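You operate a simulated robot arm through the tools that you are given. There is no shell and no other tool. Be economical: measure what you need, move in short steps, check, and stop when the job is done.

Carry out the task below with a simulated robot arm. There is one attempt and no reset: what you move stays moved.

## Task
Free the finished splice: levers off, both bench clamps raised, white flag marker stood mid-way on web piece three.

It is judged by the outcome, as a careful person would: the job done as asked, and still so three seconds after it is handed in. It fails if anything else is knocked over, pushed out of place, dropped, spilled or broken.

## Robot
A 6-joint arm with a two-finger parallel gripper, fixed in place. Base frame: the origin is at the foot of the arm, x ahead of it, y to its left, z up; the work surface is at about z = 850. Lengths are in mm, angles in degrees, forces in N, time in s.
With the tool pointing down near the work surface it reaches from about 360 to 820 mm from the base axis. Its first joint turns from -166.0 to 166.0 degrees. Payload 3.91 kg.
Tool frame: the origin (TCP) lies between the finger pads and is the grasp point; the fingertips stand 30 mm ahead of it; z points along the fingers, y is the line along which they close. Largest opening 110 mm; finger width 20, thickness 10; the body of the gripper, 48 by 112 mm, starts 55 mm behind the TCP.
Orientation is that of the tool frame in the base frame, as a unit quaternion [x, y, z, w]. With the fingers straight down and closing along the base's y, the tool's x points along the base's -x, its y along +y and its z along -z.

## Interface
- The arm moves only by the tool send_rows. Its argument "steps" is a list of rows, each a list of 7 numbers: the shift along the tool's x, y, z in mm, then the turn, a rotation vector about the tool's x, y, z in degrees, then the closure, from 0 (fully open) to 1 (shut). In form: [[x, y, z, ax, ay, az, jaw], ...]. A call has 1 to 10 rows; each row shifts and turns the commanded pose from where the row before left it, along the tool's axes as they then stand. Rows are played at 5 a second. More than 50 mm and 8.6 degrees between two rows, or a gripper value outside its range, and nothing of the call is played. Where a pose cannot be reached the arm comes as near as it can. A force on the tool above 40 N (or 10 N above the force at the start of the call, whichever is more), or a blocked arm, ends the call early, and 0.2 s more pass. Each finger travels about 45 mm/s and halts on what it meets, pressing with about 31 N; the grip force reading is that of the motor and also rises with nothing between the fingers. The clock runs only during rows and for 0.2 s after the last one: add rows that do not move to give the fingers time. The reply holds the time, the measured pose of the TCP, the force on the tool along the base axes, the opening and the grip force, in the units named above and with some noise.
- Cameras (640 x 400 px; columns grow to the right, rows downward): "scene" is fixed at [219.9, -500.2, 1617.6]; the picture's right is [0.51, -0.86, 0.00], its down [-0.60, -0.36, -0.71] and it looks along [0.61, 0.37, -0.70] (base axes); focal length 277 px, centre (320, 200). "wrist" rides on the gripper at [77, 7, -114] in the tool frame; the picture's right is [-0.09, 1.00, 0.00], its down [-0.80, -0.07, -0.59] and it looks along [-0.59, -0.05, 0.80] (tool axes); focal length 270 px, centre (320, 200). There is no depth. A picture from a camera that has moved, and an enlarged one, comes with that camera's place and axes in the base frame and with its lens.
- capture(camera): a new picture of that camera. The clock stands still meanwhile.
- raise_lower(by): slides the trunk up (or, below 0, down) by that many mm; the arm rides with it, the base frame stays. It gives what a move gives, with no picture.
- zoom(camera, box): a new picture of the part [left, top, right, bottom] of that camera's present view, enlarged. The clock stands still meanwhile.
- finish_job(): hands the job in; it is judged then, once.

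Work in short steps. Places have to be worked out from the pictures, the camera data and where the tool is seen: move nearer, look again, correct. Check each grasp and each placing, and mend what went wrong. You have 120 turns and 84 pictures in all, those below and enlarged ones among them. Open the gripper and draw the arm clear of the work before you hand the job in, unless the task says otherwise; then end with one line.

The tools are called after ">>>" as a command line: name --pt "numbers of a row" for each row, then --argument value for the rest, lists and objects as JSON in quotes. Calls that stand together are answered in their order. send_rows: Moves the arm, as the interface text tells. Its arguments: {"type":"object","properties":{"steps":{"type":"array"}},"required":["steps"]} The other tools are called the same way: raise_lower (by) slides the trunk up or down; capture (camera) takes a picture; zoom (camera, box) takes an enlarged picture of a part of a camera's view; finish_job () hands the job in.

At the start:

```text
time_s: 0.0
ee_pos: [507.6, 11.0, 1363.4]
tcp_rot: [0.0, 1.0, 0.0, 0.0]
force: [-0.8, 0.6, -0.2]
gripper_width: 110.0
gripper_force: 0.1
trunk travel left (down, up): [-575.0, 35.0]
```

scene: 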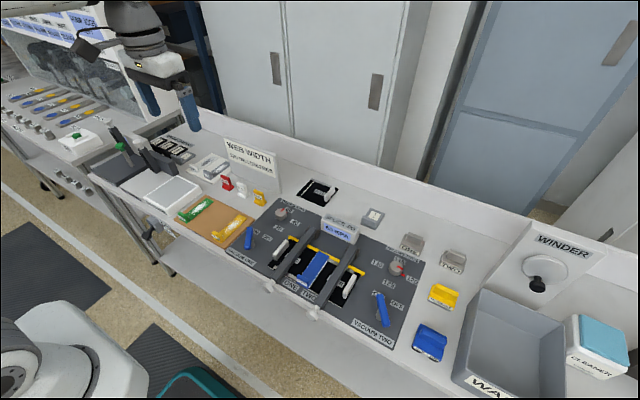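
wrist: 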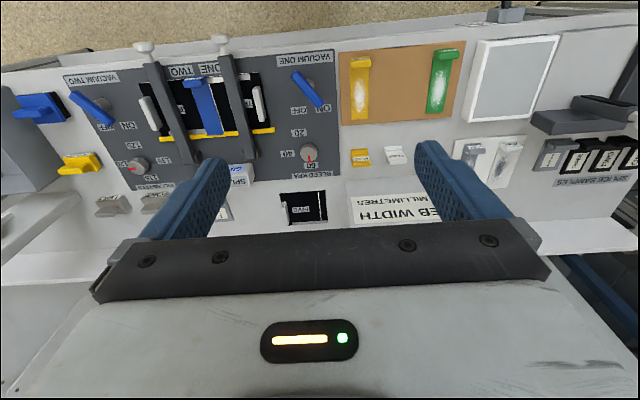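

I start by looking closer at the splice table and the surroundings.

>>> zoom --camera "scene" --box '[220, 180, 420, 360]'

>>> zoom --camera "scene" --box '[80, 110, 300, 250]'

>>> zoom --camera "wrist" --box '[40, 30, 360, 230]'

```text
2.22 times, centred on (320, 270) of scene
camera zoom: at [219.9, -500.2, 1617.6], right [0.51, -0.86, 0.0], down [-0.6, -0.36, -0.71], along [0.61, 0.37, -0.7], focal length 615 px, centre (320, 44)
```

zoom: 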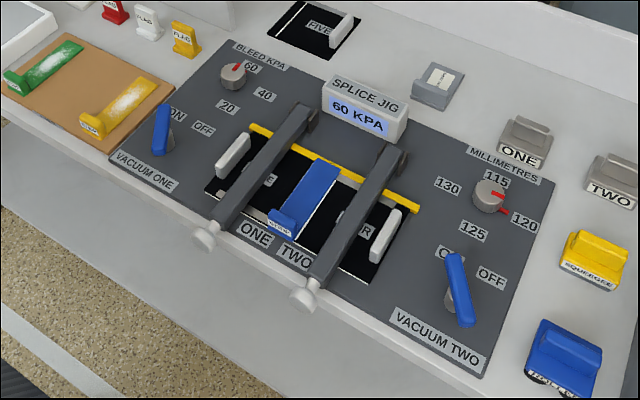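

```text
2.86 times, centred on (190, 180) of scene
camera zoom: at [219.9, -500.2, 1617.6], right [0.51, -0.86, 0.0], down [-0.6, -0.36, -0.71], along [0.61, 0.37, -0.7], focal length 791 px, centre (691, 257)
```

zoom: 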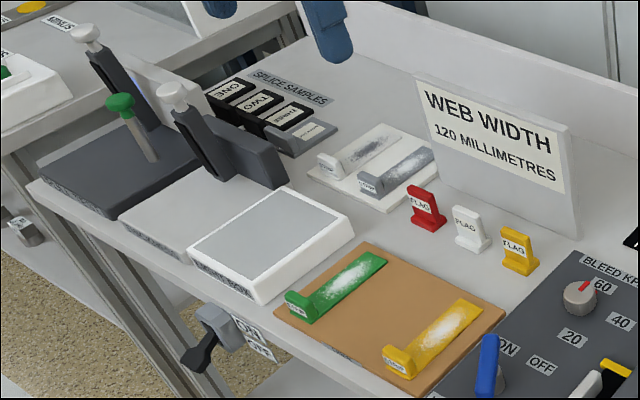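

```text
2.00 times, centred on (200, 130) of wrist
camera zoom: at [430.2, 18.0, 1478.6], right [0.09, 1.0, 0.0], down [0.8, -0.07, 0.59], along [0.59, -0.05, -0.8], focal length 541 px, centre (560, 340)
```

zoom: 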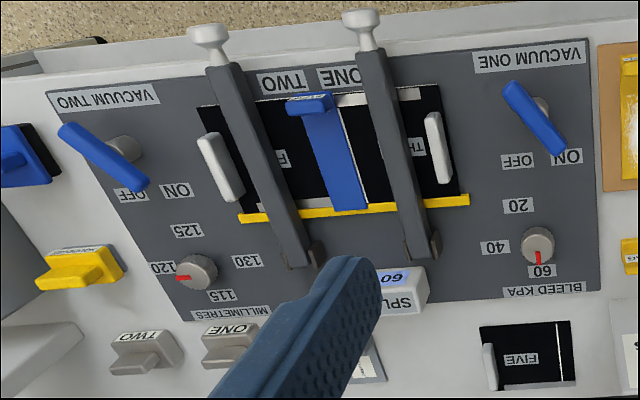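

The jig's clamps (bars hinged at the back, knobs at the front, about x 470) and the vacuum levers are located roughly. I move over the jig for a clearer view.

>>> send_rows --pt "15 -37 20 0 0 0 0" --pt "15 -37 20 0 0 0 0" --pt "15 -37 20 0 0 0 0" --pt "15 -37 20 0 0 0 0" --pt "15 -37 20 0 0 0 0" --pt "15 -37 20 0 0 0 0" --pt "15 -37 20 0 0 0 0"

>>> capture --camera "wrist"

```text
time_s: 1.6
ee_pos: [404.4, -248.7, 1221.7]
tcp_rot: [-0.002, 1.0, 0.0, 0.0]
force: [0.3, -0.3, 0.0]
gripper_width: 110.3
gripper_force: 0.0
trunk travel left (down, up): [-575.0, 35.0]
```

```text
78 pictures are left
camera wrist: at [327.2, -241.6, 1336.2], right [0.09, 1.0, 0.0], down [0.8, -0.07, 0.59], along [0.59, -0.05, -0.8], focal length 270 px, centre (320, 200)
```

wrist: 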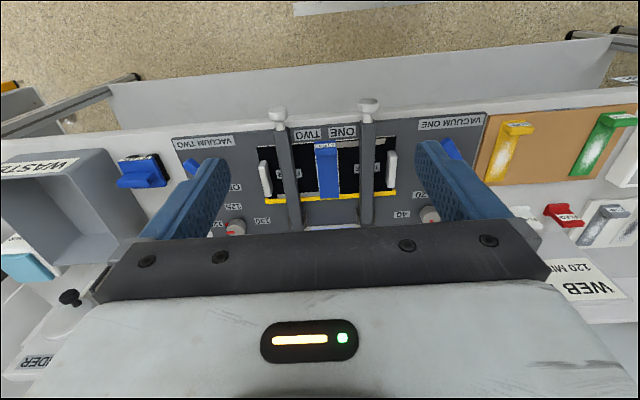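

The fingers hide the levers; I zoom the jig centre, then shift to see lever one.

>>> zoom --camera "wrist" --box '[230, 90, 430, 215]'

>>> send_rows --pt "0 45 0 0 0 0 0" --pt "0 45 0 0 0 0 0" --pt "0 45 0 0 0 0 0" --pt "0 45 0 0 0 0 0"

>>> zoom --camera "wrist" --box '[120, 80, 440, 230]'

```text
3.20 times, centred on (330, 152) of wrist
camera zoom: at [327.2, -241.6, 1336.2], right [0.09, 1.0, 0.0], down [0.8, -0.07, 0.59], along [0.59, -0.05, -0.8], focal length 865 px, centre (288, 352)
```

zoom: 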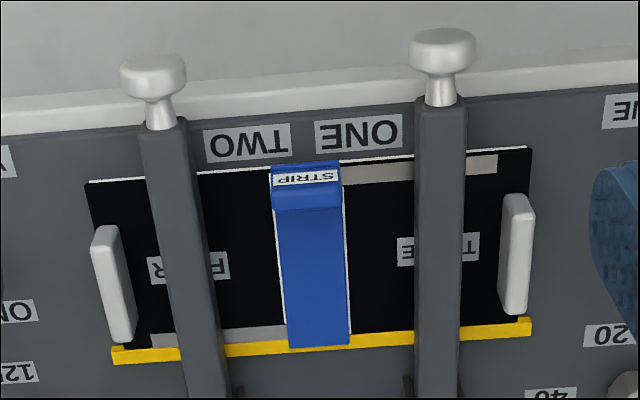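

```text
time_s: 2.6
ee_pos: [401.5, -65.1, 1223.4]
tcp_rot: [-0.001, 1.0, 0.0, -0.001]
force: [0.7, -0.5, 0.3]
gripper_width: 109.9
gripper_force: 0.1
trunk travel left (down, up): [-575.0, 35.0]
```

```text
2.00 times, centred on (280, 155) of wrist
camera zoom: at [324.7, -57.6, 1338.5], right [0.09, 1.0, 0.0], down [0.8, -0.07, 0.59], along [0.59, -0.05, -0.8], focal length 541 px, centre (400, 290)
```

zoom: 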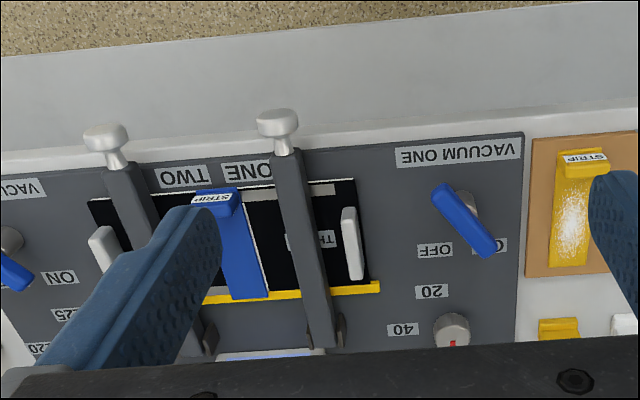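

Lever one points at ON (its far end toward +y); OFF lies to its -y side. Now look at lever two.

>>> send_rows --pt "0 -49 0 0 0 0 0" --pt "0 -49 0 0 0 0 0" --pt "0 -49 0 0 0 0 0" --pt "0 -49 0 0 0 0 0" --pt "0 -49 0 0 0 0 0" --pt "0 -49 0 0 0 0 0" --pt "0 -49 0 0 0 0 0" --pt "0 -49 0 0 0 0 0" --pt "0 -49 0 0 0 0 0"

>>> zoom --camera "wrist" --box '[180, 80, 500, 240]'

```text
time_s: 4.6
ee_pos: [403.2, -513.4, 1222.1]
tcp_rot: [0.0, 1.0, 0.001, -0.001]
force: [-0.9, 0.6, -0.9]
gripper_width: 110.2
gripper_force: 0.1
trunk travel left (down, up): [-575.0, 35.0]
```

```text
2.00 times, centred on (340, 160) of wrist
camera zoom: at [325.6, -505.7, 1335.6], right [0.09, 1.0, 0.0], down [0.8, -0.07, 0.59], along [0.59, -0.05, -0.8], focal length 541 px, centre (280, 280)
```

zoom: 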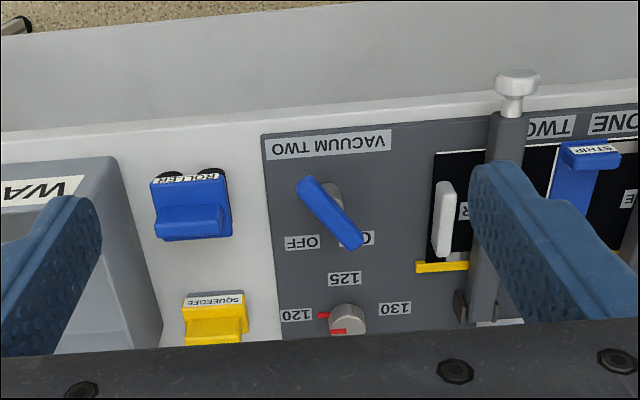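

Lever two also points at ON; its bar is centred on its stem at about (578,-478), angle ~+31°, top about z 900. I approach above it, aligned with the bar, jaws half closed.

>>> send_rows --pt "-25 5 36 0 0 0 0.3" --pt "-25 5 36 0 0 0 0.5" --pt "-25 5 36 0 0 0 0.5" --pt "-25 5 36 0 0 0 0.5" --pt "-25 5 36 0 0 0 0.5" --pt "-25 5 36 0 0 0 0.5" --pt "-25 5 36 0 0 -8 0.5" --pt "0 0 0 0 0 -8 0.5" --pt "0 0 0 0 0 -8 0.5" --pt "0 0 0 0 0 -7 0.5"

>>> capture --camera "wrist"

>>> zoom --camera "scene" --box '[300, 200, 460, 360]'

```text
time_s: 6.8
ee_pos: [579.2, -473.8, 971.5]
tcp_rot: [-0.269, 0.963, 0.0, 0.0]
force: [-0.7, 0.0, 0.2]
gripper_width: 55.0
gripper_force: 0.0
trunk travel left (down, up): [-575.0, 35.0]
```

```text
74 pictures are left
camera wrist: at [509.1, -507.8, 1086.8], right [-0.44, 0.9, 0.0], down [0.72, 0.35, 0.59], along [0.53, 0.26, -0.8], focal length 270 px, centre (320, 200)
```

wrist: 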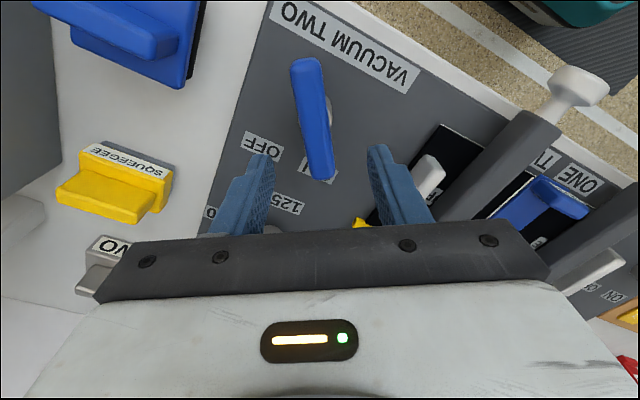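

```text
2.50 times, centred on (380, 280) of scene
camera zoom: at [219.9, -500.2, 1617.6], right [0.51, -0.86, 0.0], down [-0.6, -0.36, -0.71], along [0.61, 0.37, -0.7], focal length 692 px, centre (170, 0)
```

zoom: 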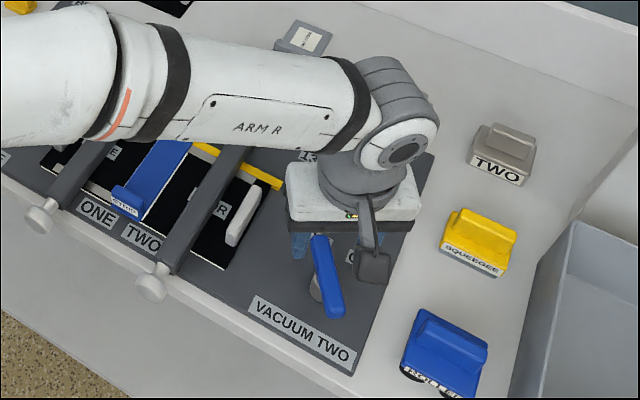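

Bar centre refines to (575,-480), angle ~33°. I correct, descend so the tips are a bit below the bar, and close.

>>> send_rows --pt "6.5 -3 20 0 0 -2 0.5" --pt "0 0 20 0 0 0 0.5" --pt "0 0 18 0 0 0 0.5" --pt "0 0 0 0 0 0 1" --pt "0 0 0 0 0 0 1" --pt "0 0 0 0 0 0 1" --pt "0 0 0 0 0 0 1"

>>> zoom --camera "wrist" --box '[220, 60, 420, 240]'

```text
time_s: 8.4
ee_pos: [573.4, -479.7, 913.6]
tcp_rot: [-0.284, 0.959, -0.001, 0.001]
force: [3.6, -6.0, 1.0]
gripper_width: 25.2
gripper_force: 45.2
trunk travel left (down, up): [-575.0, 35.0]
```

```text
2.22 times, centred on (320, 150) of wrist
camera zoom: at [504.7, -516.8, 1028.3], right [-0.47, 0.88, 0.0], down [0.71, 0.38, 0.59], along [0.53, 0.28, -0.8], focal length 601 px, centre (320, 311)
```

zoom: 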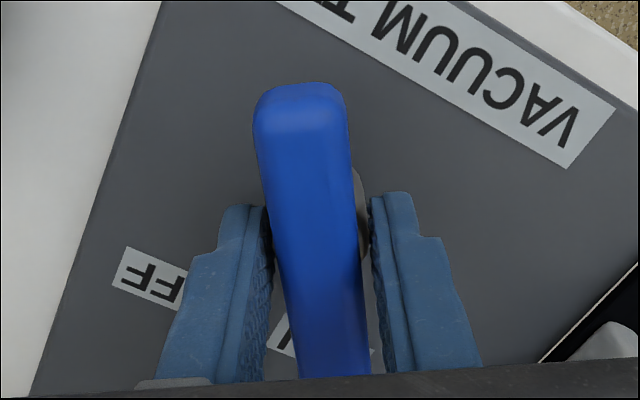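

Width 25 suggests the tips are on the round stem rather than the bar. I open, rise 14 mm and grip the bar itself.

>>> send_rows --pt "0 0 0 0 0 0 0.6" --pt "0 0 -14 0 0 0 0.6" --pt "0 0 0 0 0 0 1" --pt "0 0 0 0 0 0 1" --pt "0 0 0 0 0 0 1" --pt "0 0 0 0 0 0 1"

```text
time_s: 9.8
ee_pos: [573.7, -480.9, 927.3]
tcp_rot: [-0.285, 0.959, 0.0, 0.0]
force: [3.4, -4.4, 0.5]
gripper_width: 20.1
gripper_force: 44.9
trunk travel left (down, up): [-575.0, 35.0]
```

Now it holds the 20 mm bar. I turn it 66° clockwise seen from above.

>>> send_rows --pt "0 0 0 0 0 8 1" --pt "0 0 0 0 0 8 1" --pt "0 0 0 0 0 8 1" --pt "0 0 0 0 0 8 1" --pt "0 0 0 0 0 8 1" --pt "0 0 0 0 0 8 1" --pt "0 0 0 0 0 8 1" --pt "0 0 0 0 0 8 1" --pt "0 0 0 0 0 2 1"

>>> capture --camera "wrist"

```text
time_s: 11.8
ee_pos: [573.5, -479.3, 927.5]
tcp_rot: [0.284, 0.959, 0.0, -0.001]
force: [-8.7, 6.2, -3.2]
gripper_width: 19.9
gripper_force: 45.4
trunk travel left (down, up): [-575.0, 35.0]
```

```text
71 pictures are left
camera wrist: at [512.6, -431.2, 1042.2], right [0.62, 0.79, 0.0], down [0.63, -0.5, 0.59], along [0.47, -0.37, -0.81], focal length 270 px, centre (320, 200)
```

wrist: 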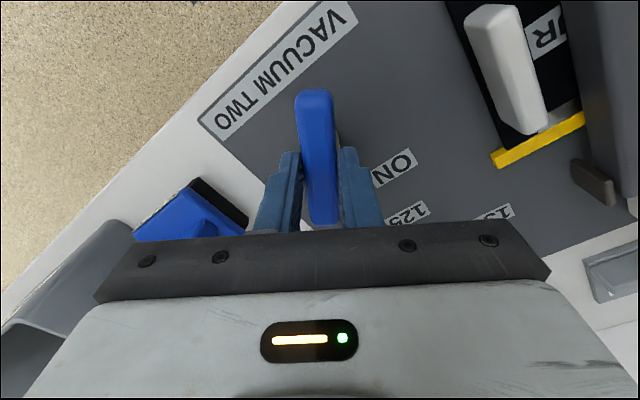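

Lever two now lies on the OFF side. I open, rise, turn back, and cross to lever one at about (576,-17).

>>> send_rows --pt "0 0 0 0 0 0 0.5" --pt "0 0 0 0 0 0 0.5" --pt "0 0 -25 0 0 -6 0.5" --pt "0 0 -25 0 0 -8 0.5" --pt "0 0 -20 0 0 -8 0.5" --pt "0 0 0 0 0 -8 0.5" --pt "0 0 0 0 0 -8 0.5" --pt "0 0 0 0 0 -8 0.5" --pt "0 0 0 0 0 -8 0.5" --pt "0 0 0 0 0 -8 0.5"

>>> zoom --camera "wrist" --box '[200, 20, 420, 240]'

>>> send_rows --pt "-27 38 0 0 0 -4 0.5" --pt "-25 38.7 0 0 0 0 0.5" --pt "-25 38.7 0 0 0 0 0.5" --pt "-25 38.7 0 0 0 0 0.5" --pt "-25 38.7 0 0 0 0 0.5" --pt "-25 38.7 0 0 0 0 0.5" --pt "-25 38.7 0 0 0 0 0.5" --pt "-25 38.7 0 0 0 0 0.5" --pt "-25 38.7 0 0 0 0 0.5" --pt "-25 38.7 0 0 0 0 0.5"

>>> capture --camera "wrist"

```text
time_s: 14.0
ee_pos: [574.3, -480.3, 997.8]
tcp_rot: [-0.253, 0.968, 0.0, 0.0]
force: [0.0, 0.5, 0.5]
gripper_width: 55.1
gripper_force: 0.1
trunk travel left (down, up): [-575.0, 35.0]
```

```text
1.82 times, centred on (310, 130) of wrist
camera zoom: at [504.0, -511.4, 1112.7], right [-0.41, 0.91, 0.0], down [0.73, 0.33, 0.59], along [0.54, 0.24, -0.8], focal length 491 px, centre (338, 327)
```

zoom: 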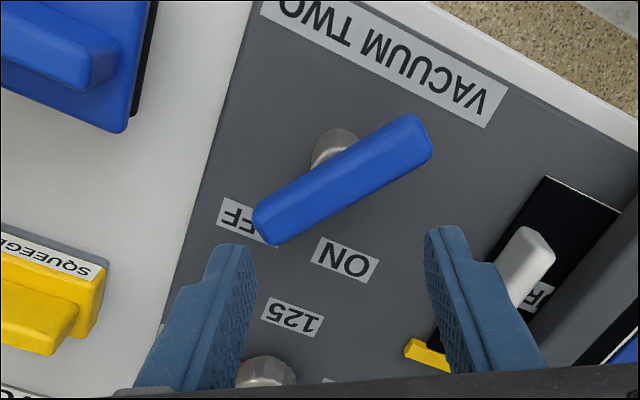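

```text
time_s: 16.2
ee_pos: [578.5, -17.5, 998.0]
tcp_rot: [-0.285, 0.958, 0.0, 0.001]
force: [-0.5, -0.4, 0.5]
gripper_width: 55.0
gripper_force: 0.0
trunk travel left (down, up): [-575.0, 35.0]
```

```text
69 pictures are left
camera wrist: at [510.4, -53.1, 1112.5], right [-0.47, 0.88, 0.0], down [0.71, 0.38, 0.59], along [0.53, 0.28, -0.8], focal length 270 px, centre (320, 200)
```

wrist: 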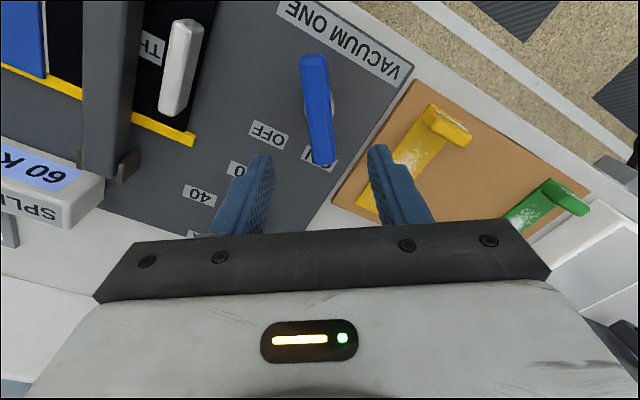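

Lever two is clearly OFF. Lever one's bar is centred at (578,-19), right under the tool; I descend and grip.

>>> send_rows --pt "0.8 -1 25 0 0 0 0.5" --pt "0 0 25 0 0 0 0.5" --pt "0 0 21 0 0 0 0.5" --pt "0 0 0 0 0 0 1" --pt "0 0 0 0 0 0 1" --pt "0 0 0 0 0 0 1" --pt "0 0 0 0 0 0 1"

```text
time_s: 17.8
ee_pos: [578.3, -18.3, 925.9]
tcp_rot: [-0.285, 0.959, 0.0, -0.001]
force: [-10.1, 23.4, -2.9]
gripper_width: 20.0
gripper_force: 45.0
trunk travel left (down, up): [-575.0, 35.0]
```

Gripped with some side force along tool +y; I ease 1.5 mm that way and turn.

>>> send_rows --pt "0 1.5 0 0 0 0 1" --pt "0 0 0 0 0 8 1" --pt "0 0 0 0 0 8 1" --pt "0 0 0 0 0 8 1" --pt "0 0 0 0 0 8 1" --pt "0 0 0 0 0 8 1" --pt "0 0 0 0 0 8 1" --pt "0 0 0 0 0 8 1" --pt "0 0 0 0 0 8 1" --pt "0 0 0 0 0 2 1"

>>> send_rows --pt "0 0 0 0 0 0 0.5" --pt "0 0 0 0 0 0 0.5" --pt "0 0 -25 0 0 -1 0.5" --pt "0 0 -35 0 0 -8 0.5" --pt "0 0 -35 0 0 -8 0.5" --pt "0 0 -35 0 0 -8 0.5" --pt "0 0 0 0 0 -8 0.5"

>>> capture --camera "wrist"

```text
time_s: 20.0
ee_pos: [577.8, -21.4, 925.2]
tcp_rot: [0.285, 0.959, 0.0, -0.001]
force: [0.1, -27.6, -14.4]
gripper_width: 19.5
gripper_force: 45.6
trunk travel left (down, up): [-575.0, 35.0]
```

```text
time_s: 21.6
ee_pos: [577.5, -20.4, 1057.6]
tcp_rot: [-0.002, 1.0, 0.0, 0.0]
force: [-0.1, 0.1, 0.1]
gripper_width: 55.1
gripper_force: 0.0
trunk travel left (down, up): [-575.0, 35.0]
```

```text
68 pictures are left
camera wrist: at [500.4, -12.7, 1172.0], right [0.08, 1.0, 0.0], down [0.8, -0.07, 0.59], along [0.59, -0.05, -0.8], focal length 270 px, centre (320, 200)
```

wrist: 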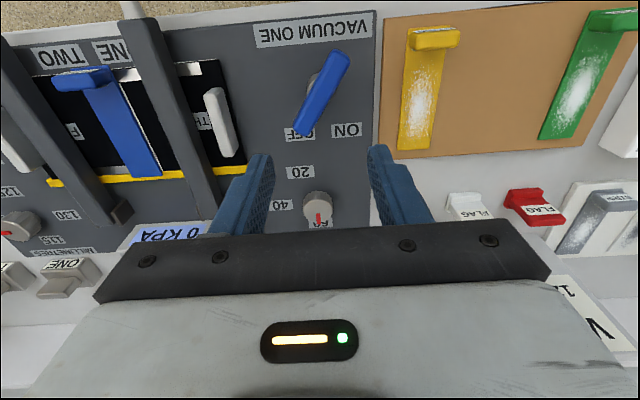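

Lever one is OFF and the display reads 0 kPa. Next, clamp one's knob at about (469,-177,905): I go above it for a look.

>>> send_rows --pt "21.5 -31.4 11 0 0 0 0.3" --pt "21.5 -31.4 11 0 0 0 0.3" --pt "21.5 -31.4 11 0 0 0 0.3" --pt "21.5 -31.4 11 0 0 0 0.3" --pt "21.5 -31.4 11 0 0 0 0.3"

>>> capture --camera "wrist"

>>> zoom --camera "scene" --box '[230, 190, 390, 320]'

```text
time_s: 22.8
ee_pos: [469.0, -177.3, 1001.4]
tcp_rot: [0.0, 1.0, 0.0, 0.0]
force: [-0.1, 0.4, 0.8]
gripper_width: 77.1
gripper_force: 0.0
trunk travel left (down, up): [-575.0, 35.0]
```

```text
67 pictures are left
camera wrist: at [391.1, -169.8, 1116.0], right [0.09, 1.0, 0.0], down [0.8, -0.07, 0.6], along [0.59, -0.05, -0.8], focal length 270 px, centre (320, 200)
```

wrist: 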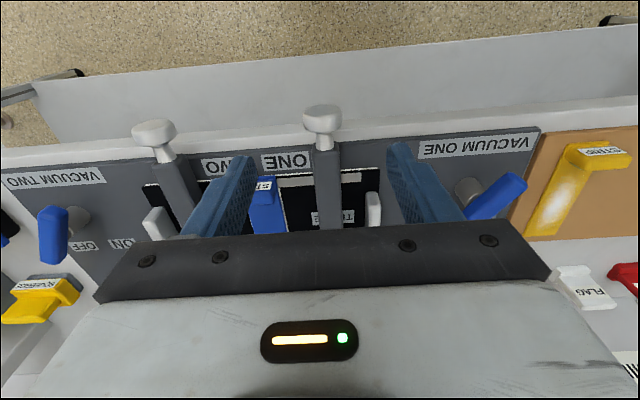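

```text
3.08 times, centred on (310, 255) of scene
camera zoom: at [219.9, -500.2, 1617.6], right [0.51, -0.86, 0.0], down [-0.6, -0.36, -0.71], along [0.61, 0.37, -0.7], focal length 852 px, centre (351, 31)
```

zoom: 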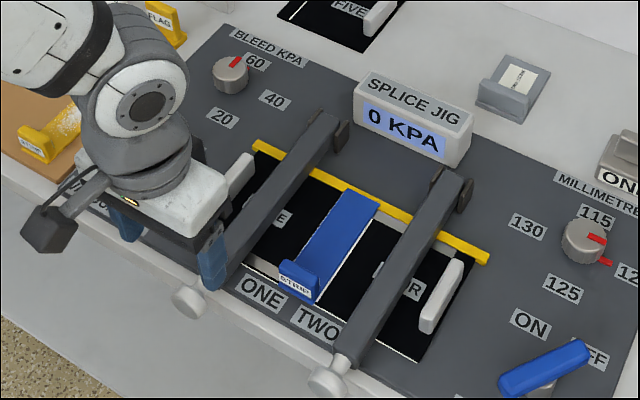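

Knob one at about (470,-175,900), hinge at about (706, 893). I descend and close on the knob.

>>> send_rows --pt "0 2 40 0 0 0 0.3" --pt "0 0 40 0 0 0 0.3" --pt "0 0 18 0 0 0 0.3" --pt "0 0 0 0 0 0 1" --pt "0 0 0 0 0 0 1" --pt "0 0 0 0 0 0 1" --pt "0 0 0 0 0 0 1" --pt "0 0 0 0 0 0 1"

>>> capture --camera "wrist"

```text
time_s: 24.6
ee_pos: [469.0, -175.3, 903.5]
tcp_rot: [-0.001, 1.0, 0.001, 0.0]
force: [-0.8, -10.9, -0.9]
gripper_width: 33.1
gripper_force: 45.0
trunk travel left (down, up): [-575.0, 35.0]
```

```text
65 pictures are left
camera wrist: at [391.9, -167.9, 1018.0], right [0.09, 1.0, 0.0], down [0.8, -0.07, 0.6], along [0.59, -0.05, -0.8], focal length 270 px, centre (320, 200)
```

wrist: 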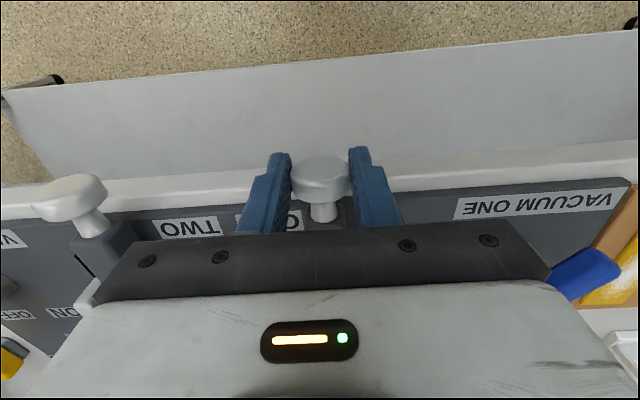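

Knob held (33 mm). I lift along the arc, the first 30°.

>>> send_rows --pt "-2.1 0 -24.6 0 0 0 1" --pt "-4.7 0 -24.2 0 0 0 1" --pt "-7.2 0 -23.6 0 0 0 1" --pt "-9.7 0 -22.8 0 0 0 1" --pt "-12 0 -21.6 0 0 0 1" --pt "0 0 0 0 0 0 1"

>>> zoom --camera "scene" --box '[200, 120, 400, 320]'

```text
time_s: 26.0
ee_pos: [505.1, -174.8, 1020.4]
tcp_rot: [-0.001, 1.0, 0.0, 0.001]
force: [-8.9, -5.5, -0.5]
gripper_width: 33.1
gripper_force: 45.5
trunk travel left (down, up): [-575.0, 35.0]
```

```text
2.00 times, centred on (300, 220) of scene
camera zoom: at [219.9, -500.2, 1617.6], right [0.51, -0.86, 0.0], down [-0.6, -0.36, -0.71], along [0.61, 0.37, -0.7], focal length 554 px, centre (360, 160)
```

zoom: 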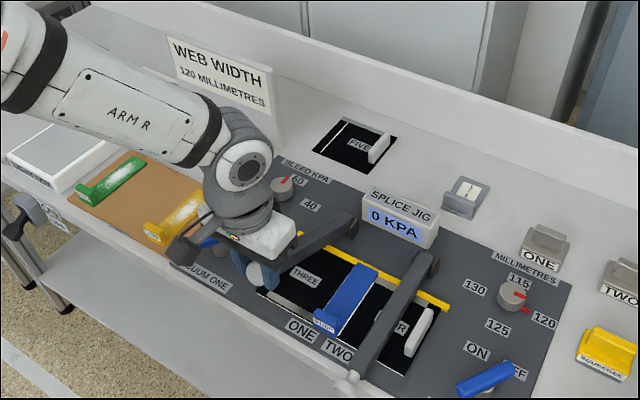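

The clamp follows with little force. I continue to about 71°.

>>> send_rows --pt "-15.4 0 -21.9 0 0 0 1" --pt "-17.8 0 -20 0 0 0 1" --pt "-20 0 -17.8 0 0 0 1" --pt "-21.9 0 -15.4 0 0 0 1" --pt "-23.5 0 -12.9 0 0 0 1" --pt "-24.8 0 -10.1 0 0 0 1" --pt "0 0 0 0 0 0 1"

>>> zoom --camera "scene" --box '[200, 120, 400, 320]'

```text
time_s: 27.6
ee_pos: [627.6, -175.2, 1120.0]
tcp_rot: [-0.001, 1.0, 0.0, 0.002]
force: [-6.9, -5.5, 9.6]
gripper_width: 33.0
gripper_force: 44.6
trunk travel left (down, up): [-575.0, 35.0]
```

```text
2.00 times, centred on (300, 220) of scene
camera zoom: at [219.9, -500.2, 1617.6], right [0.51, -0.86, 0.0], down [-0.6, -0.36, -0.71], along [0.61, 0.37, -0.7], focal length 554 px, centre (360, 160)
```

zoom: 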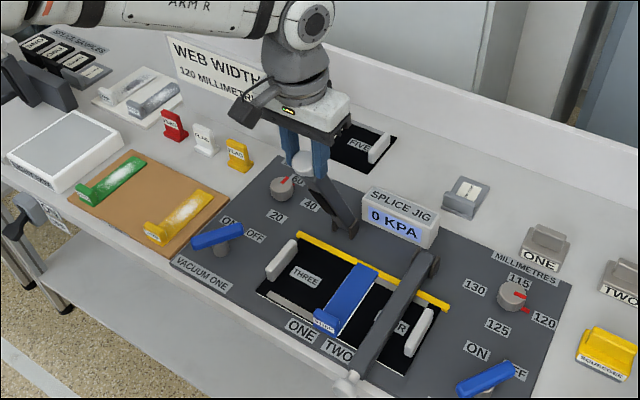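

I push on to about 83° to find where it rests.

>>> send_rows --pt "-12 0 -3.6 0 0 0 1" --pt "-11.7 0 -3.2 0 0 0 1" --pt "-12.1 0 -2.3 0 0 0 1" --pt "-12.2 0 -2 0 0 0 1" --pt "0 0 0 0 0 0 1"

```text
time_s: 28.8
ee_pos: [676.2, -174.7, 1130.3]
tcp_rot: [-0.001, 1.0, 0.0, 0.0]
force: [-4.5, -11.1, 7.5]
gripper_width: 33.1
gripper_force: 44.7
trunk travel left (down, up): [-575.0, 35.0]
```

No stop yet; on past vertical in small steps, watching the force.

>>> send_rows --pt "-10.3 0 -1 0 0 0 1" --pt "-10.3 0 -0.6 0 0 0 1" --pt "-10.3 0 0 0 0 0 1" --pt "-10.3 0 0.2 0 0 0 1" --pt "0 0 0 0 0 0 1"

>>> zoom --camera "scene" --box '[200, 100, 400, 300]'

```text
time_s: 30.0
ee_pos: [716.1, -175.3, 1133.8]
tcp_rot: [-0.001, 1.0, 0.0, 0.002]
force: [-3.0, -10.4, 16.6]
gripper_width: 32.9
gripper_force: 45.1
trunk travel left (down, up): [-575.0, 35.0]
```

```text
2.00 times, centred on (300, 200) of scene
camera zoom: at [219.9, -500.2, 1617.6], right [0.51, -0.86, 0.0], down [-0.6, -0.36, -0.71], along [0.61, 0.37, -0.7], focal length 554 px, centre (360, 200)
```

zoom: 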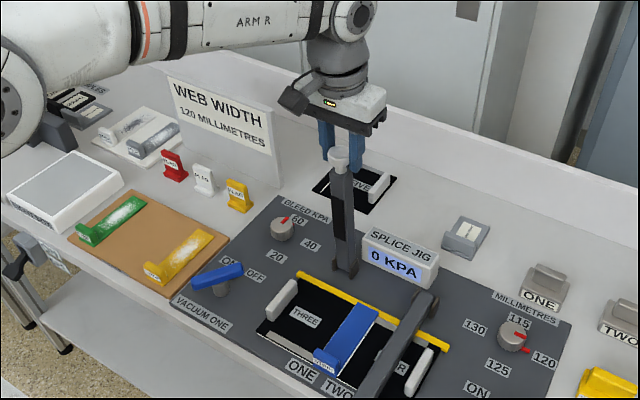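

Clamp one stands upright. I relieve the pressing a little, open the fingers and rise clear, then check that it stays.

>>> send_rows --pt "0.5 0 -2 0 0 0 1" --pt "0 0 0 0 0 0 0.55" --pt "0 0 0 0 0 0 0.5" --pt "0 0 0 0 0 0 0.5" --pt "0 0 -40 0 0 0 0.5" --pt "0 0 -40 0 0 0 0.5" --pt "30 0 0 0 0 0 0.5"

>>> zoom --camera "scene" --box '[200, 100, 400, 300]'

```text
time_s: 31.6
ee_pos: [686.6, -175.7, 1212.8]
tcp_rot: [-0.001, 1.0, 0.001, 0.001]
force: [-0.5, 0.9, -0.8]
gripper_width: 55.3
gripper_force: 0.0
trunk travel left (down, up): [-575.0, 35.0]
```

```text
2.00 times, centred on (300, 200) of scene
camera zoom: at [219.9, -500.2, 1617.6], right [0.51, -0.86, 0.0], down [-0.6, -0.36, -0.71], along [0.61, 0.37, -0.7], focal length 554 px, centre (360, 200)
```

zoom: 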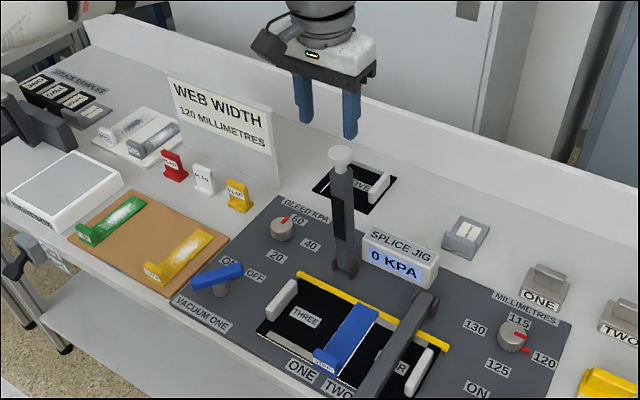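

Clamp one holds upright. Now over to clamp two's knob at about (467,-323).

>>> send_rows --pt "36.4 -24.6 0 0 0 0 0.3" --pt "36.4 -24.6 0 0 0 0 0.3" --pt "36.4 -24.6 0 0 0 0 0.3" --pt "36.4 -24.6 0 0 0 0 0.3" --pt "36.4 -24.6 0 0 0 0 0.3" --pt "36.4 -24.6 0 0 0 0 0.3" --pt "0 0 45 0 0 0 0.3" --pt "0 0 45 0 0 0 0.3" --pt "0 0 45 0 0 0 0.3" --pt "0 0 45 0 0 0 0.3"

>>> capture --camera "wrist"

```text
time_s: 33.8
ee_pos: [470.5, -321.9, 1032.4]
tcp_rot: [-0.001, 1.0, 0.0, 0.0]
force: [0.5, 0.0, 0.2]
gripper_width: 76.9
gripper_force: 0.0
trunk travel left (down, up): [-575.0, 35.0]
```

```text
60 pictures are left
camera wrist: at [393.0, -316.0, 1147.0], right [0.09, 1.0, 0.0], down [0.8, -0.07, 0.59], along [0.59, -0.05, -0.8], focal length 270 px, centre (320, 200)
```

wrist: 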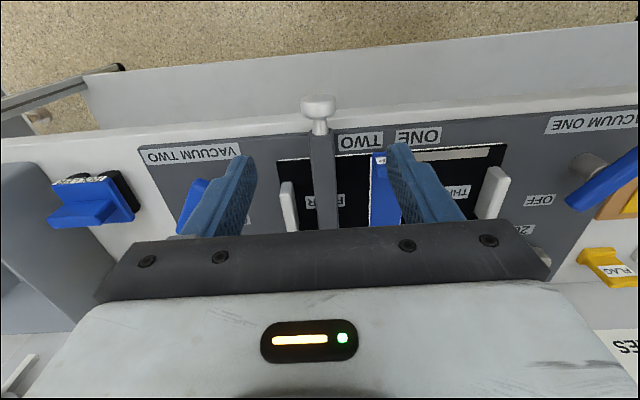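

Knob two at (470,-325). Descend and grip.

>>> send_rows --pt "0 -3 40 0 0 0 0.4" --pt "0 0 45 0 0 0 0.4" --pt "0 0 43.5 0 0 0 0.4" --pt "0 0 0 0 0 0 0.4" --pt "0 0 0 0 0 0 1" --pt "0 0 0 0 0 0 1" --pt "0 0 0 0 0 0 1" --pt "0 0 0 0 0 0 1"

>>> capture --camera "wrist"

```text
time_s: 35.6
ee_pos: [468.6, -325.9, 904.5]
tcp_rot: [-0.001, 1.0, -0.001, 0.002]
force: [0.7, -7.6, -0.5]
gripper_width: 33.2
gripper_force: 45.1
trunk travel left (down, up): [-575.0, 35.0]
```

```text
59 pictures are left
camera wrist: at [391.5, -317.8, 1019.0], right [0.09, 1.0, 0.0], down [0.8, -0.07, 0.6], along [0.59, -0.05, -0.8], focal length 270 px, centre (320, 200)
```

wrist: 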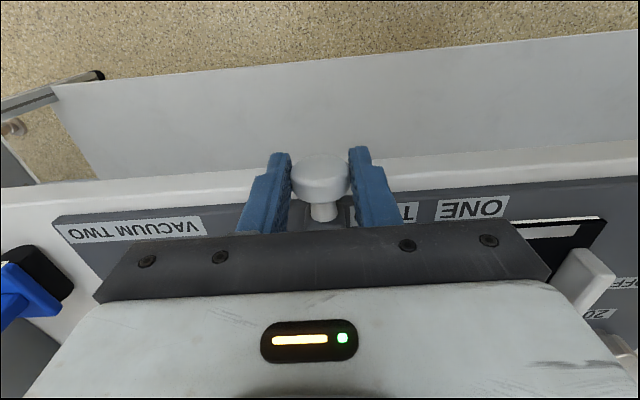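

Same grasp as before; I repeat the same lift.

>>> send_rows --pt "-2.1 0 -24.6 0 0 0 1" --pt "-4.7 0 -24.2 0 0 0 1" --pt "-7.2 0 -23.6 0 0 0 1" --pt "-9.7 0 -22.8 0 0 0 1" --pt "-12 0 -21.6 0 0 0 1" --pt "-15.4 0 -21.9 0 0 0 1" --pt "-17.8 0 -20 0 0 0 1" --pt "-20 0 -17.8 0 0 0 1"

>>> send_rows --pt "-21.9 0 -15.4 0 0 0 1" --pt "-23.5 0 -12.9 0 0 0 1" --pt "-24.8 0 -10.1 0 0 0 1" --pt "-12 0 -3.6 0 0 0 1" --pt "-11.7 0 -3.2 0 0 0 1" --pt "-12.1 0 -2.3 0 0 0 1" --pt "-12.2 0 -2 0 0 0 1" --pt "0 0 0 0 0 0 1"

>>> send_rows --pt "-10.3 0 -1.5 0 0 0 1" --pt "-10.3 0 -1.1 0 0 0 1" --pt "-10.3 0 0 0 0 0 1" --pt "-10.3 0 0 0 0 0 1" --pt "0 0 0 0 0 0 1"

>>> zoom --camera "scene" --box '[220, 100, 440, 300]'

```text
time_s: 37.4
ee_pos: [556.8, -325.2, 1081.9]
tcp_rot: [-0.001, 1.0, 0.0, 0.001]
force: [-6.6, -4.5, 0.0]
gripper_width: 33.0
gripper_force: 45.2
trunk travel left (down, up): [-575.0, 35.0]
```

```text
time_s: 39.2
ee_pos: [676.1, -325.8, 1132.6]
tcp_rot: [0.0, 1.0, -0.001, 0.002]
force: [-5.0, -7.9, 14.1]
gripper_width: 33.2
gripper_force: 45.1
trunk travel left (down, up): [-575.0, 35.0]
```

```text
time_s: 40.4
ee_pos: [717.7, -325.4, 1133.8]
tcp_rot: [-0.001, 1.0, 0.0, 0.001]
force: [-3.1, -6.4, 6.8]
gripper_width: 33.0
gripper_force: 44.6
trunk travel left (down, up): [-575.0, 35.0]
```

```text
2.00 times, centred on (330, 200) of scene
camera zoom: at [219.9, -500.2, 1617.6], right [0.51, -0.86, 0.0], down [-0.6, -0.36, -0.71], along [0.61, 0.37, -0.7], focal length 554 px, centre (300, 200)
```

zoom: 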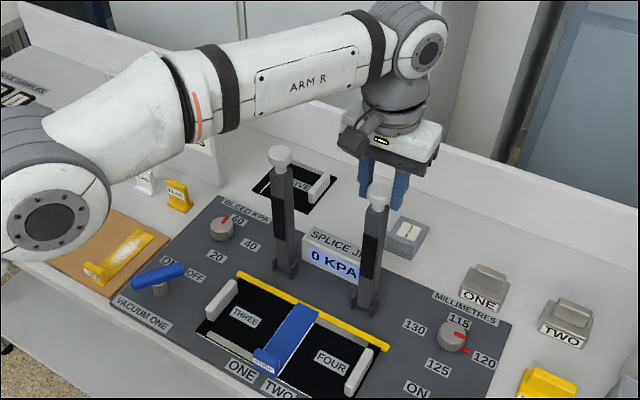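

Both clamps up. I release clamp two, rise, and move back; then head toward the flags.

>>> send_rows --pt "0 0 -1 0 0 0 1" --pt "0 0 0 0 0 0 0.5" --pt "0 0 0 0 0 0 0.5" --pt "0 0 0 0 0 0 0.5" --pt "0 0 -40 0 0 0 0.5" --pt "0 0 -40 0 0 0 0.5" --pt "40 0 -10 0 0 0 0.5" --pt "40 0 0 0 0 0 0.5" --pt "40 0 0 0 0 0 0.5"

>>> send_rows --pt "0 48 0 0 0 0 0.5" --pt "0 48 0 0 0 0 0.5" --pt "0 48 0 0 0 0 0.5" --pt "0 48 0 0 0 0 0.5" --pt "0 48 0 0 0 0 0.5" --pt "0 48 0 0 0 0 0.5" --pt "0 48 0 0 0 0 0.5" --pt "0 48 0 0 0 0 0.5" --pt "0 48 0 0 0 0 0.5" --pt "0 48 0 0 0 0 0.5"

>>> zoom --camera "scene" --box '[200, 150, 440, 330]'

>>> capture --camera "wrist"

```text
time_s: 42.4
ee_pos: [590.2, -322.0, 1222.6]
tcp_rot: [0.0, 1.0, 0.0, 0.0]
force: [0.2, 0.0, 0.8]
gripper_width: 54.8
gripper_force: 0.1
out of reach, approached as far as the arm can: row 6
trunk travel left (down, up): [-575.0, 35.0]
```

```text
time_s: 44.6
ee_pos: [588.2, 162.1, 1221.9]
tcp_rot: [-0.001, 1.0, 0.001, 0.0]
force: [-0.2, -0.4, -0.7]
gripper_width: 54.8
gripper_force: 0.0
trunk travel left (down, up): [-575.0, 35.0]
```

```text
2.22 times, centred on (320, 240) of scene
camera zoom: at [219.9, -500.2, 1617.6], right [0.51, -0.86, 0.0], down [-0.6, -0.36, -0.71], along [0.61, 0.37, -0.7], focal length 615 px, centre (320, 111)
```

zoom: 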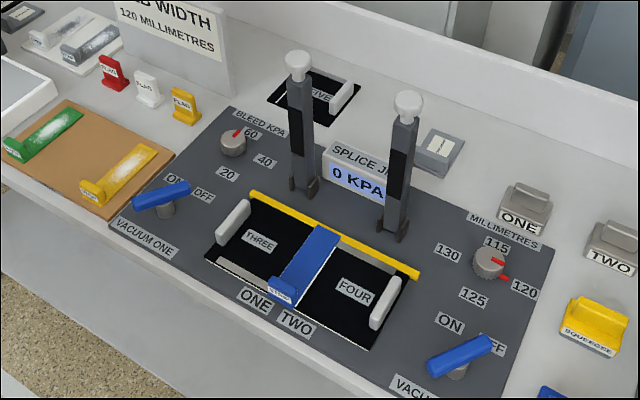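

```text
56 pictures are left
camera wrist: at [510.6, 169.7, 1336.5], right [0.09, 1.0, 0.0], down [0.8, -0.07, 0.59], along [0.59, -0.05, -0.8], focal length 270 px, centre (320, 200)
```

wrist: 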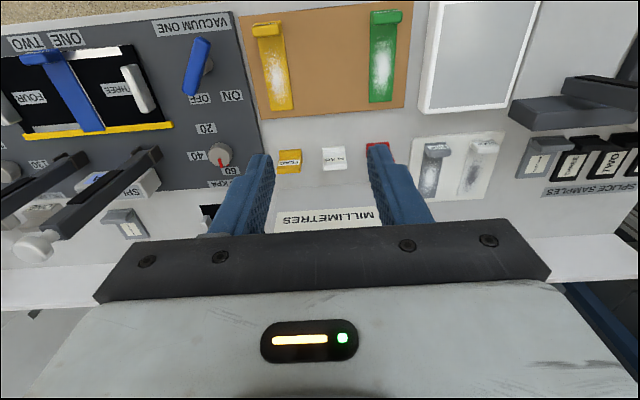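

Everything stays. I zoom on the flags to see their shape.

>>> zoom --camera "wrist" --box '[270, 130, 390, 200]'

>>> zoom --camera "scene" --box '[220, 160, 280, 210]'

```text
5.33 times, centred on (330, 165) of wrist
camera zoom: at [510.6, 169.7, 1336.5], right [0.09, 1.0, 0.0], down [0.8, -0.07, 0.59], along [0.59, -0.05, -0.8], focal length 1442 px, centre (267, 387)
```

zoom: 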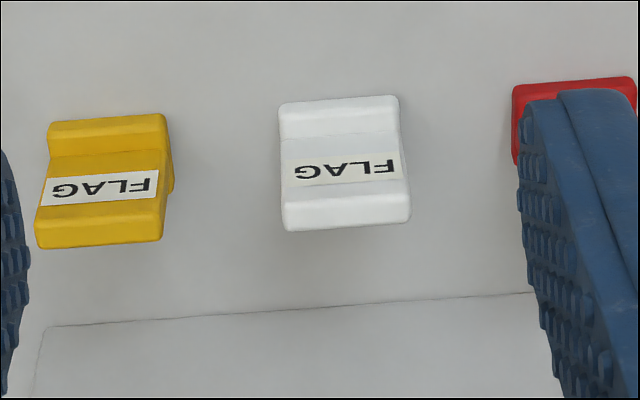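

```text
8.00 times, centred on (250, 185) of scene
camera zoom: at [219.9, -500.2, 1617.6], right [0.51, -0.86, 0.0], down [-0.6, -0.36, -0.71], along [0.61, 0.37, -0.7], focal length 2214 px, centre (880, 320)
```

zoom: 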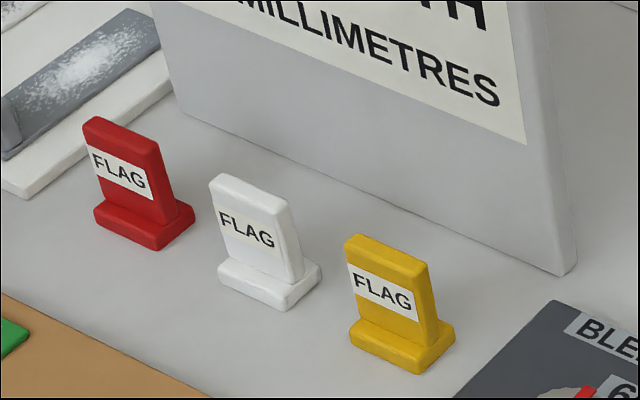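

White flag: tab about 37 wide × 16 thick, top near z 920, centred about (751,174). I approach above it with jaws at 66 mm.

>>> send_rows --pt "-23.3 1.7 34 0 0 0 0.4" --pt "-23.3 1.7 34 0 0 0 0.4" --pt "-23.3 1.7 34 0 0 0 0.4" --pt "-23.3 1.7 34 0 0 0 0.4" --pt "-23.3 1.7 34 0 0 0 0.4" --pt "-23.3 1.7 34 0 0 0 0.4" --pt "-23.3 1.7 34 0 0 0 0.4"

>>> capture --camera "wrist"

```text
time_s: 46.2
ee_pos: [754.6, 172.3, 982.1]
tcp_rot: [-0.001, 1.0, 0.0, 0.0]
force: [0.0, 0.4, 0.3]
gripper_width: 66.0
gripper_force: 0.0
trunk travel left (down, up): [-575.0, 35.0]
```

```text
53 pictures are left
camera wrist: at [677.5, 178.6, 1097.2], right [0.09, 1.0, 0.0], down [0.8, -0.07, 0.59], along [0.59, -0.05, -0.8], focal length 270 px, centre (320, 200)
```

wrist: 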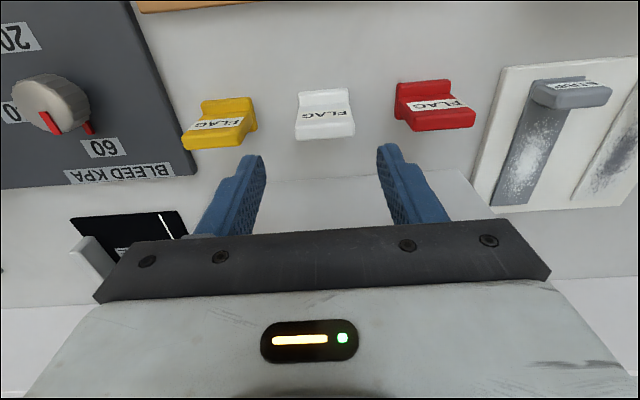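

Fine correction to (750.5,176) and descend over the flag, then grip.

>>> send_rows --pt "4 4 27 0 0 0 0.4" --pt "0 0 27 0 0 0 0.4" --pt "0 0 25 0 0 0 0.4" --pt "0 0 0 0 0 0 0.4"

>>> capture --camera "wrist"

>>> zoom --camera "scene" --box '[200, 140, 300, 220]'

```text
time_s: 47.2
ee_pos: [748.7, 175.8, 904.9]
tcp_rot: [-0.001, 1.0, -0.001, 0.0]
force: [0.4, -0.1, -0.5]
gripper_width: 66.0
gripper_force: 0.1
trunk travel left (down, up): [-575.0, 35.0]
```

```text
52 pictures are left
camera wrist: at [671.5, 183.0, 1019.6], right [0.09, 1.0, 0.0], down [0.8, -0.07, 0.59], along [0.59, -0.05, -0.8], focal length 270 px, centre (320, 200)
```

wrist: 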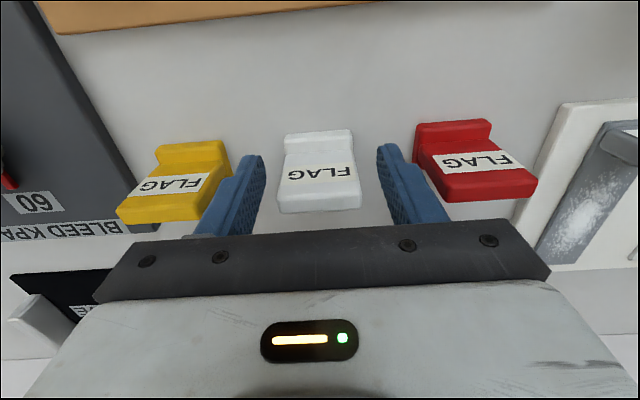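

```text
5.00 times, centred on (250, 180) of scene
camera zoom: at [219.9, -500.2, 1617.6], right [0.51, -0.86, 0.0], down [-0.6, -0.36, -0.71], along [0.61, 0.37, -0.7], focal length 1384 px, centre (670, 300)
```

zoom: 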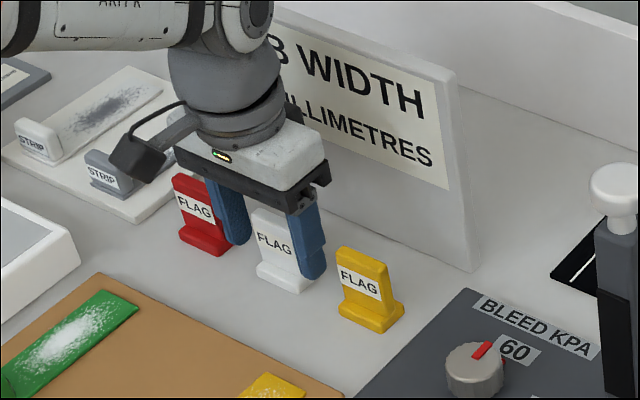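

Fingers straddle the white flag cleanly. Close and lift slightly.

>>> send_rows --pt "0 0 0 0 0 0 1" --pt "0 0 0 0 0 0 1" --pt "0 0 0 0 0 0 1" --pt "0 0 0 0 0 0 1" --pt "0 0 -20 0 0 0 1" --pt "0 0 -20 0 0 0 1"

>>> capture --camera "wrist"

>>> zoom --camera "scene" --box '[200, 140, 300, 220]'

```text
time_s: 48.6
ee_pos: [748.0, 176.1, 943.5]
tcp_rot: [-0.001, 1.0, 0.0, 0.0]
force: [-0.2, 0.1, -0.1]
gripper_width: 43.1
gripper_force: 30.6
trunk travel left (down, up): [-575.0, 35.0]
```

```text
50 pictures are left
camera wrist: at [671.3, 182.2, 1059.0], right [0.09, 1.0, 0.0], down [0.8, -0.07, 0.59], along [0.59, -0.05, -0.8], focal length 270 px, centre (320, 200)
```

wrist: 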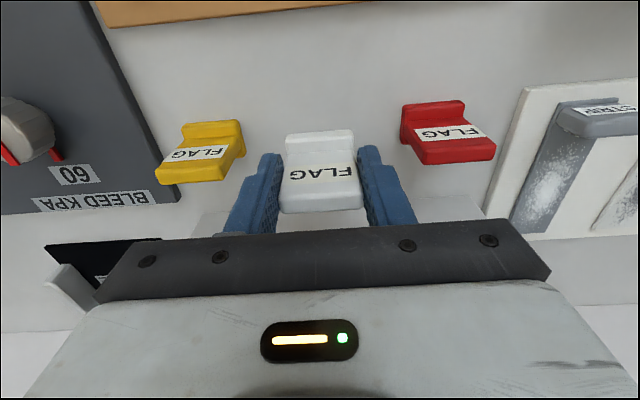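

```text
5.00 times, centred on (250, 180) of scene
camera zoom: at [219.9, -500.2, 1617.6], right [0.51, -0.86, 0.0], down [-0.6, -0.36, -0.71], along [0.61, 0.37, -0.7], focal length 1384 px, centre (670, 300)
```

zoom: 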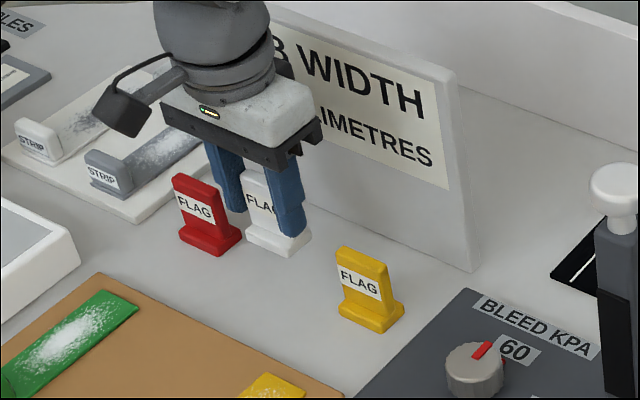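

Flag held (43 mm). I lift, come back to x 608, then cross to y -178.

>>> send_rows --pt "0 0 -40 0 0 0 1" --pt "0 0 -40 0 0 0 1" --pt "35 0 -15 0 0 0 1" --pt "35 0 0 0 0 0 1" --pt "35 0 0 0 0 0 1" --pt "35 0 0 0 0 0 1"

>>> send_rows --pt "0 -39 0 0 0 0 1" --pt "0 -39 0 0 0 0 1" --pt "0 -39 0 0 0 0 1" --pt "0 -39 0 0 0 0 1" --pt "0 -39 0 0 0 0 1" --pt "0 -39 0 0 0 0 1" --pt "0 -39 0 0 0 0 1" --pt "0 -39 0 0 0 0 1" --pt "0 -39 0 0 0 0 1" --pt "0 0 0 0 0 0 1"

>>> capture --camera "wrist"

>>> zoom --camera "scene" --box '[220, 160, 380, 300]'

```text
time_s: 50.0
ee_pos: [609.2, 175.1, 1037.6]
tcp_rot: [-0.001, 1.0, 0.0, 0.001]
force: [0.0, 0.7, -0.7]
gripper_width: 43.1
gripper_force: 31.2
trunk travel left (down, up): [-575.0, 35.0]
```

```text
time_s: 52.2
ee_pos: [609.4, -177.1, 1036.5]
tcp_rot: [-0.001, 1.0, 0.0, 0.0]
force: [0.2, -0.4, -0.3]
gripper_width: 43.0
gripper_force: 30.9
trunk travel left (down, up): [-575.0, 35.0]
```

```text
48 pictures are left
camera wrist: at [531.1, -169.4, 1151.9], right [0.09, 1.0, 0.0], down [0.8, -0.07, 0.59], along [0.59, -0.05, -0.8], focal length 270 px, centre (320, 200)
```

wrist: 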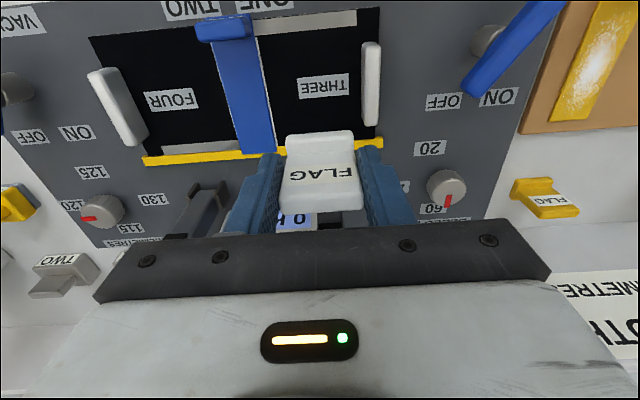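

```text
2.86 times, centred on (300, 230) of scene
camera zoom: at [219.9, -500.2, 1617.6], right [0.51, -0.86, 0.0], down [-0.6, -0.36, -0.71], along [0.61, 0.37, -0.7], focal length 791 px, centre (377, 114)
```

zoom: 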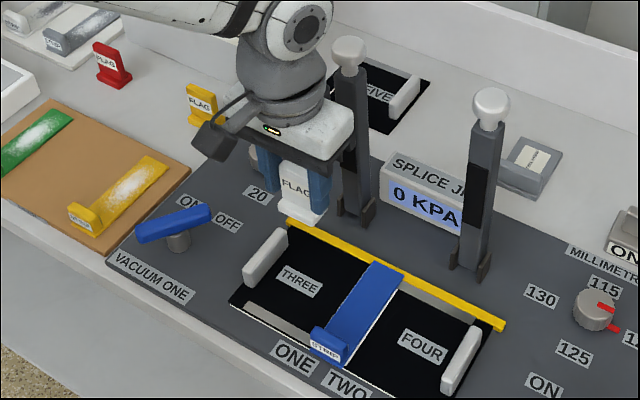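

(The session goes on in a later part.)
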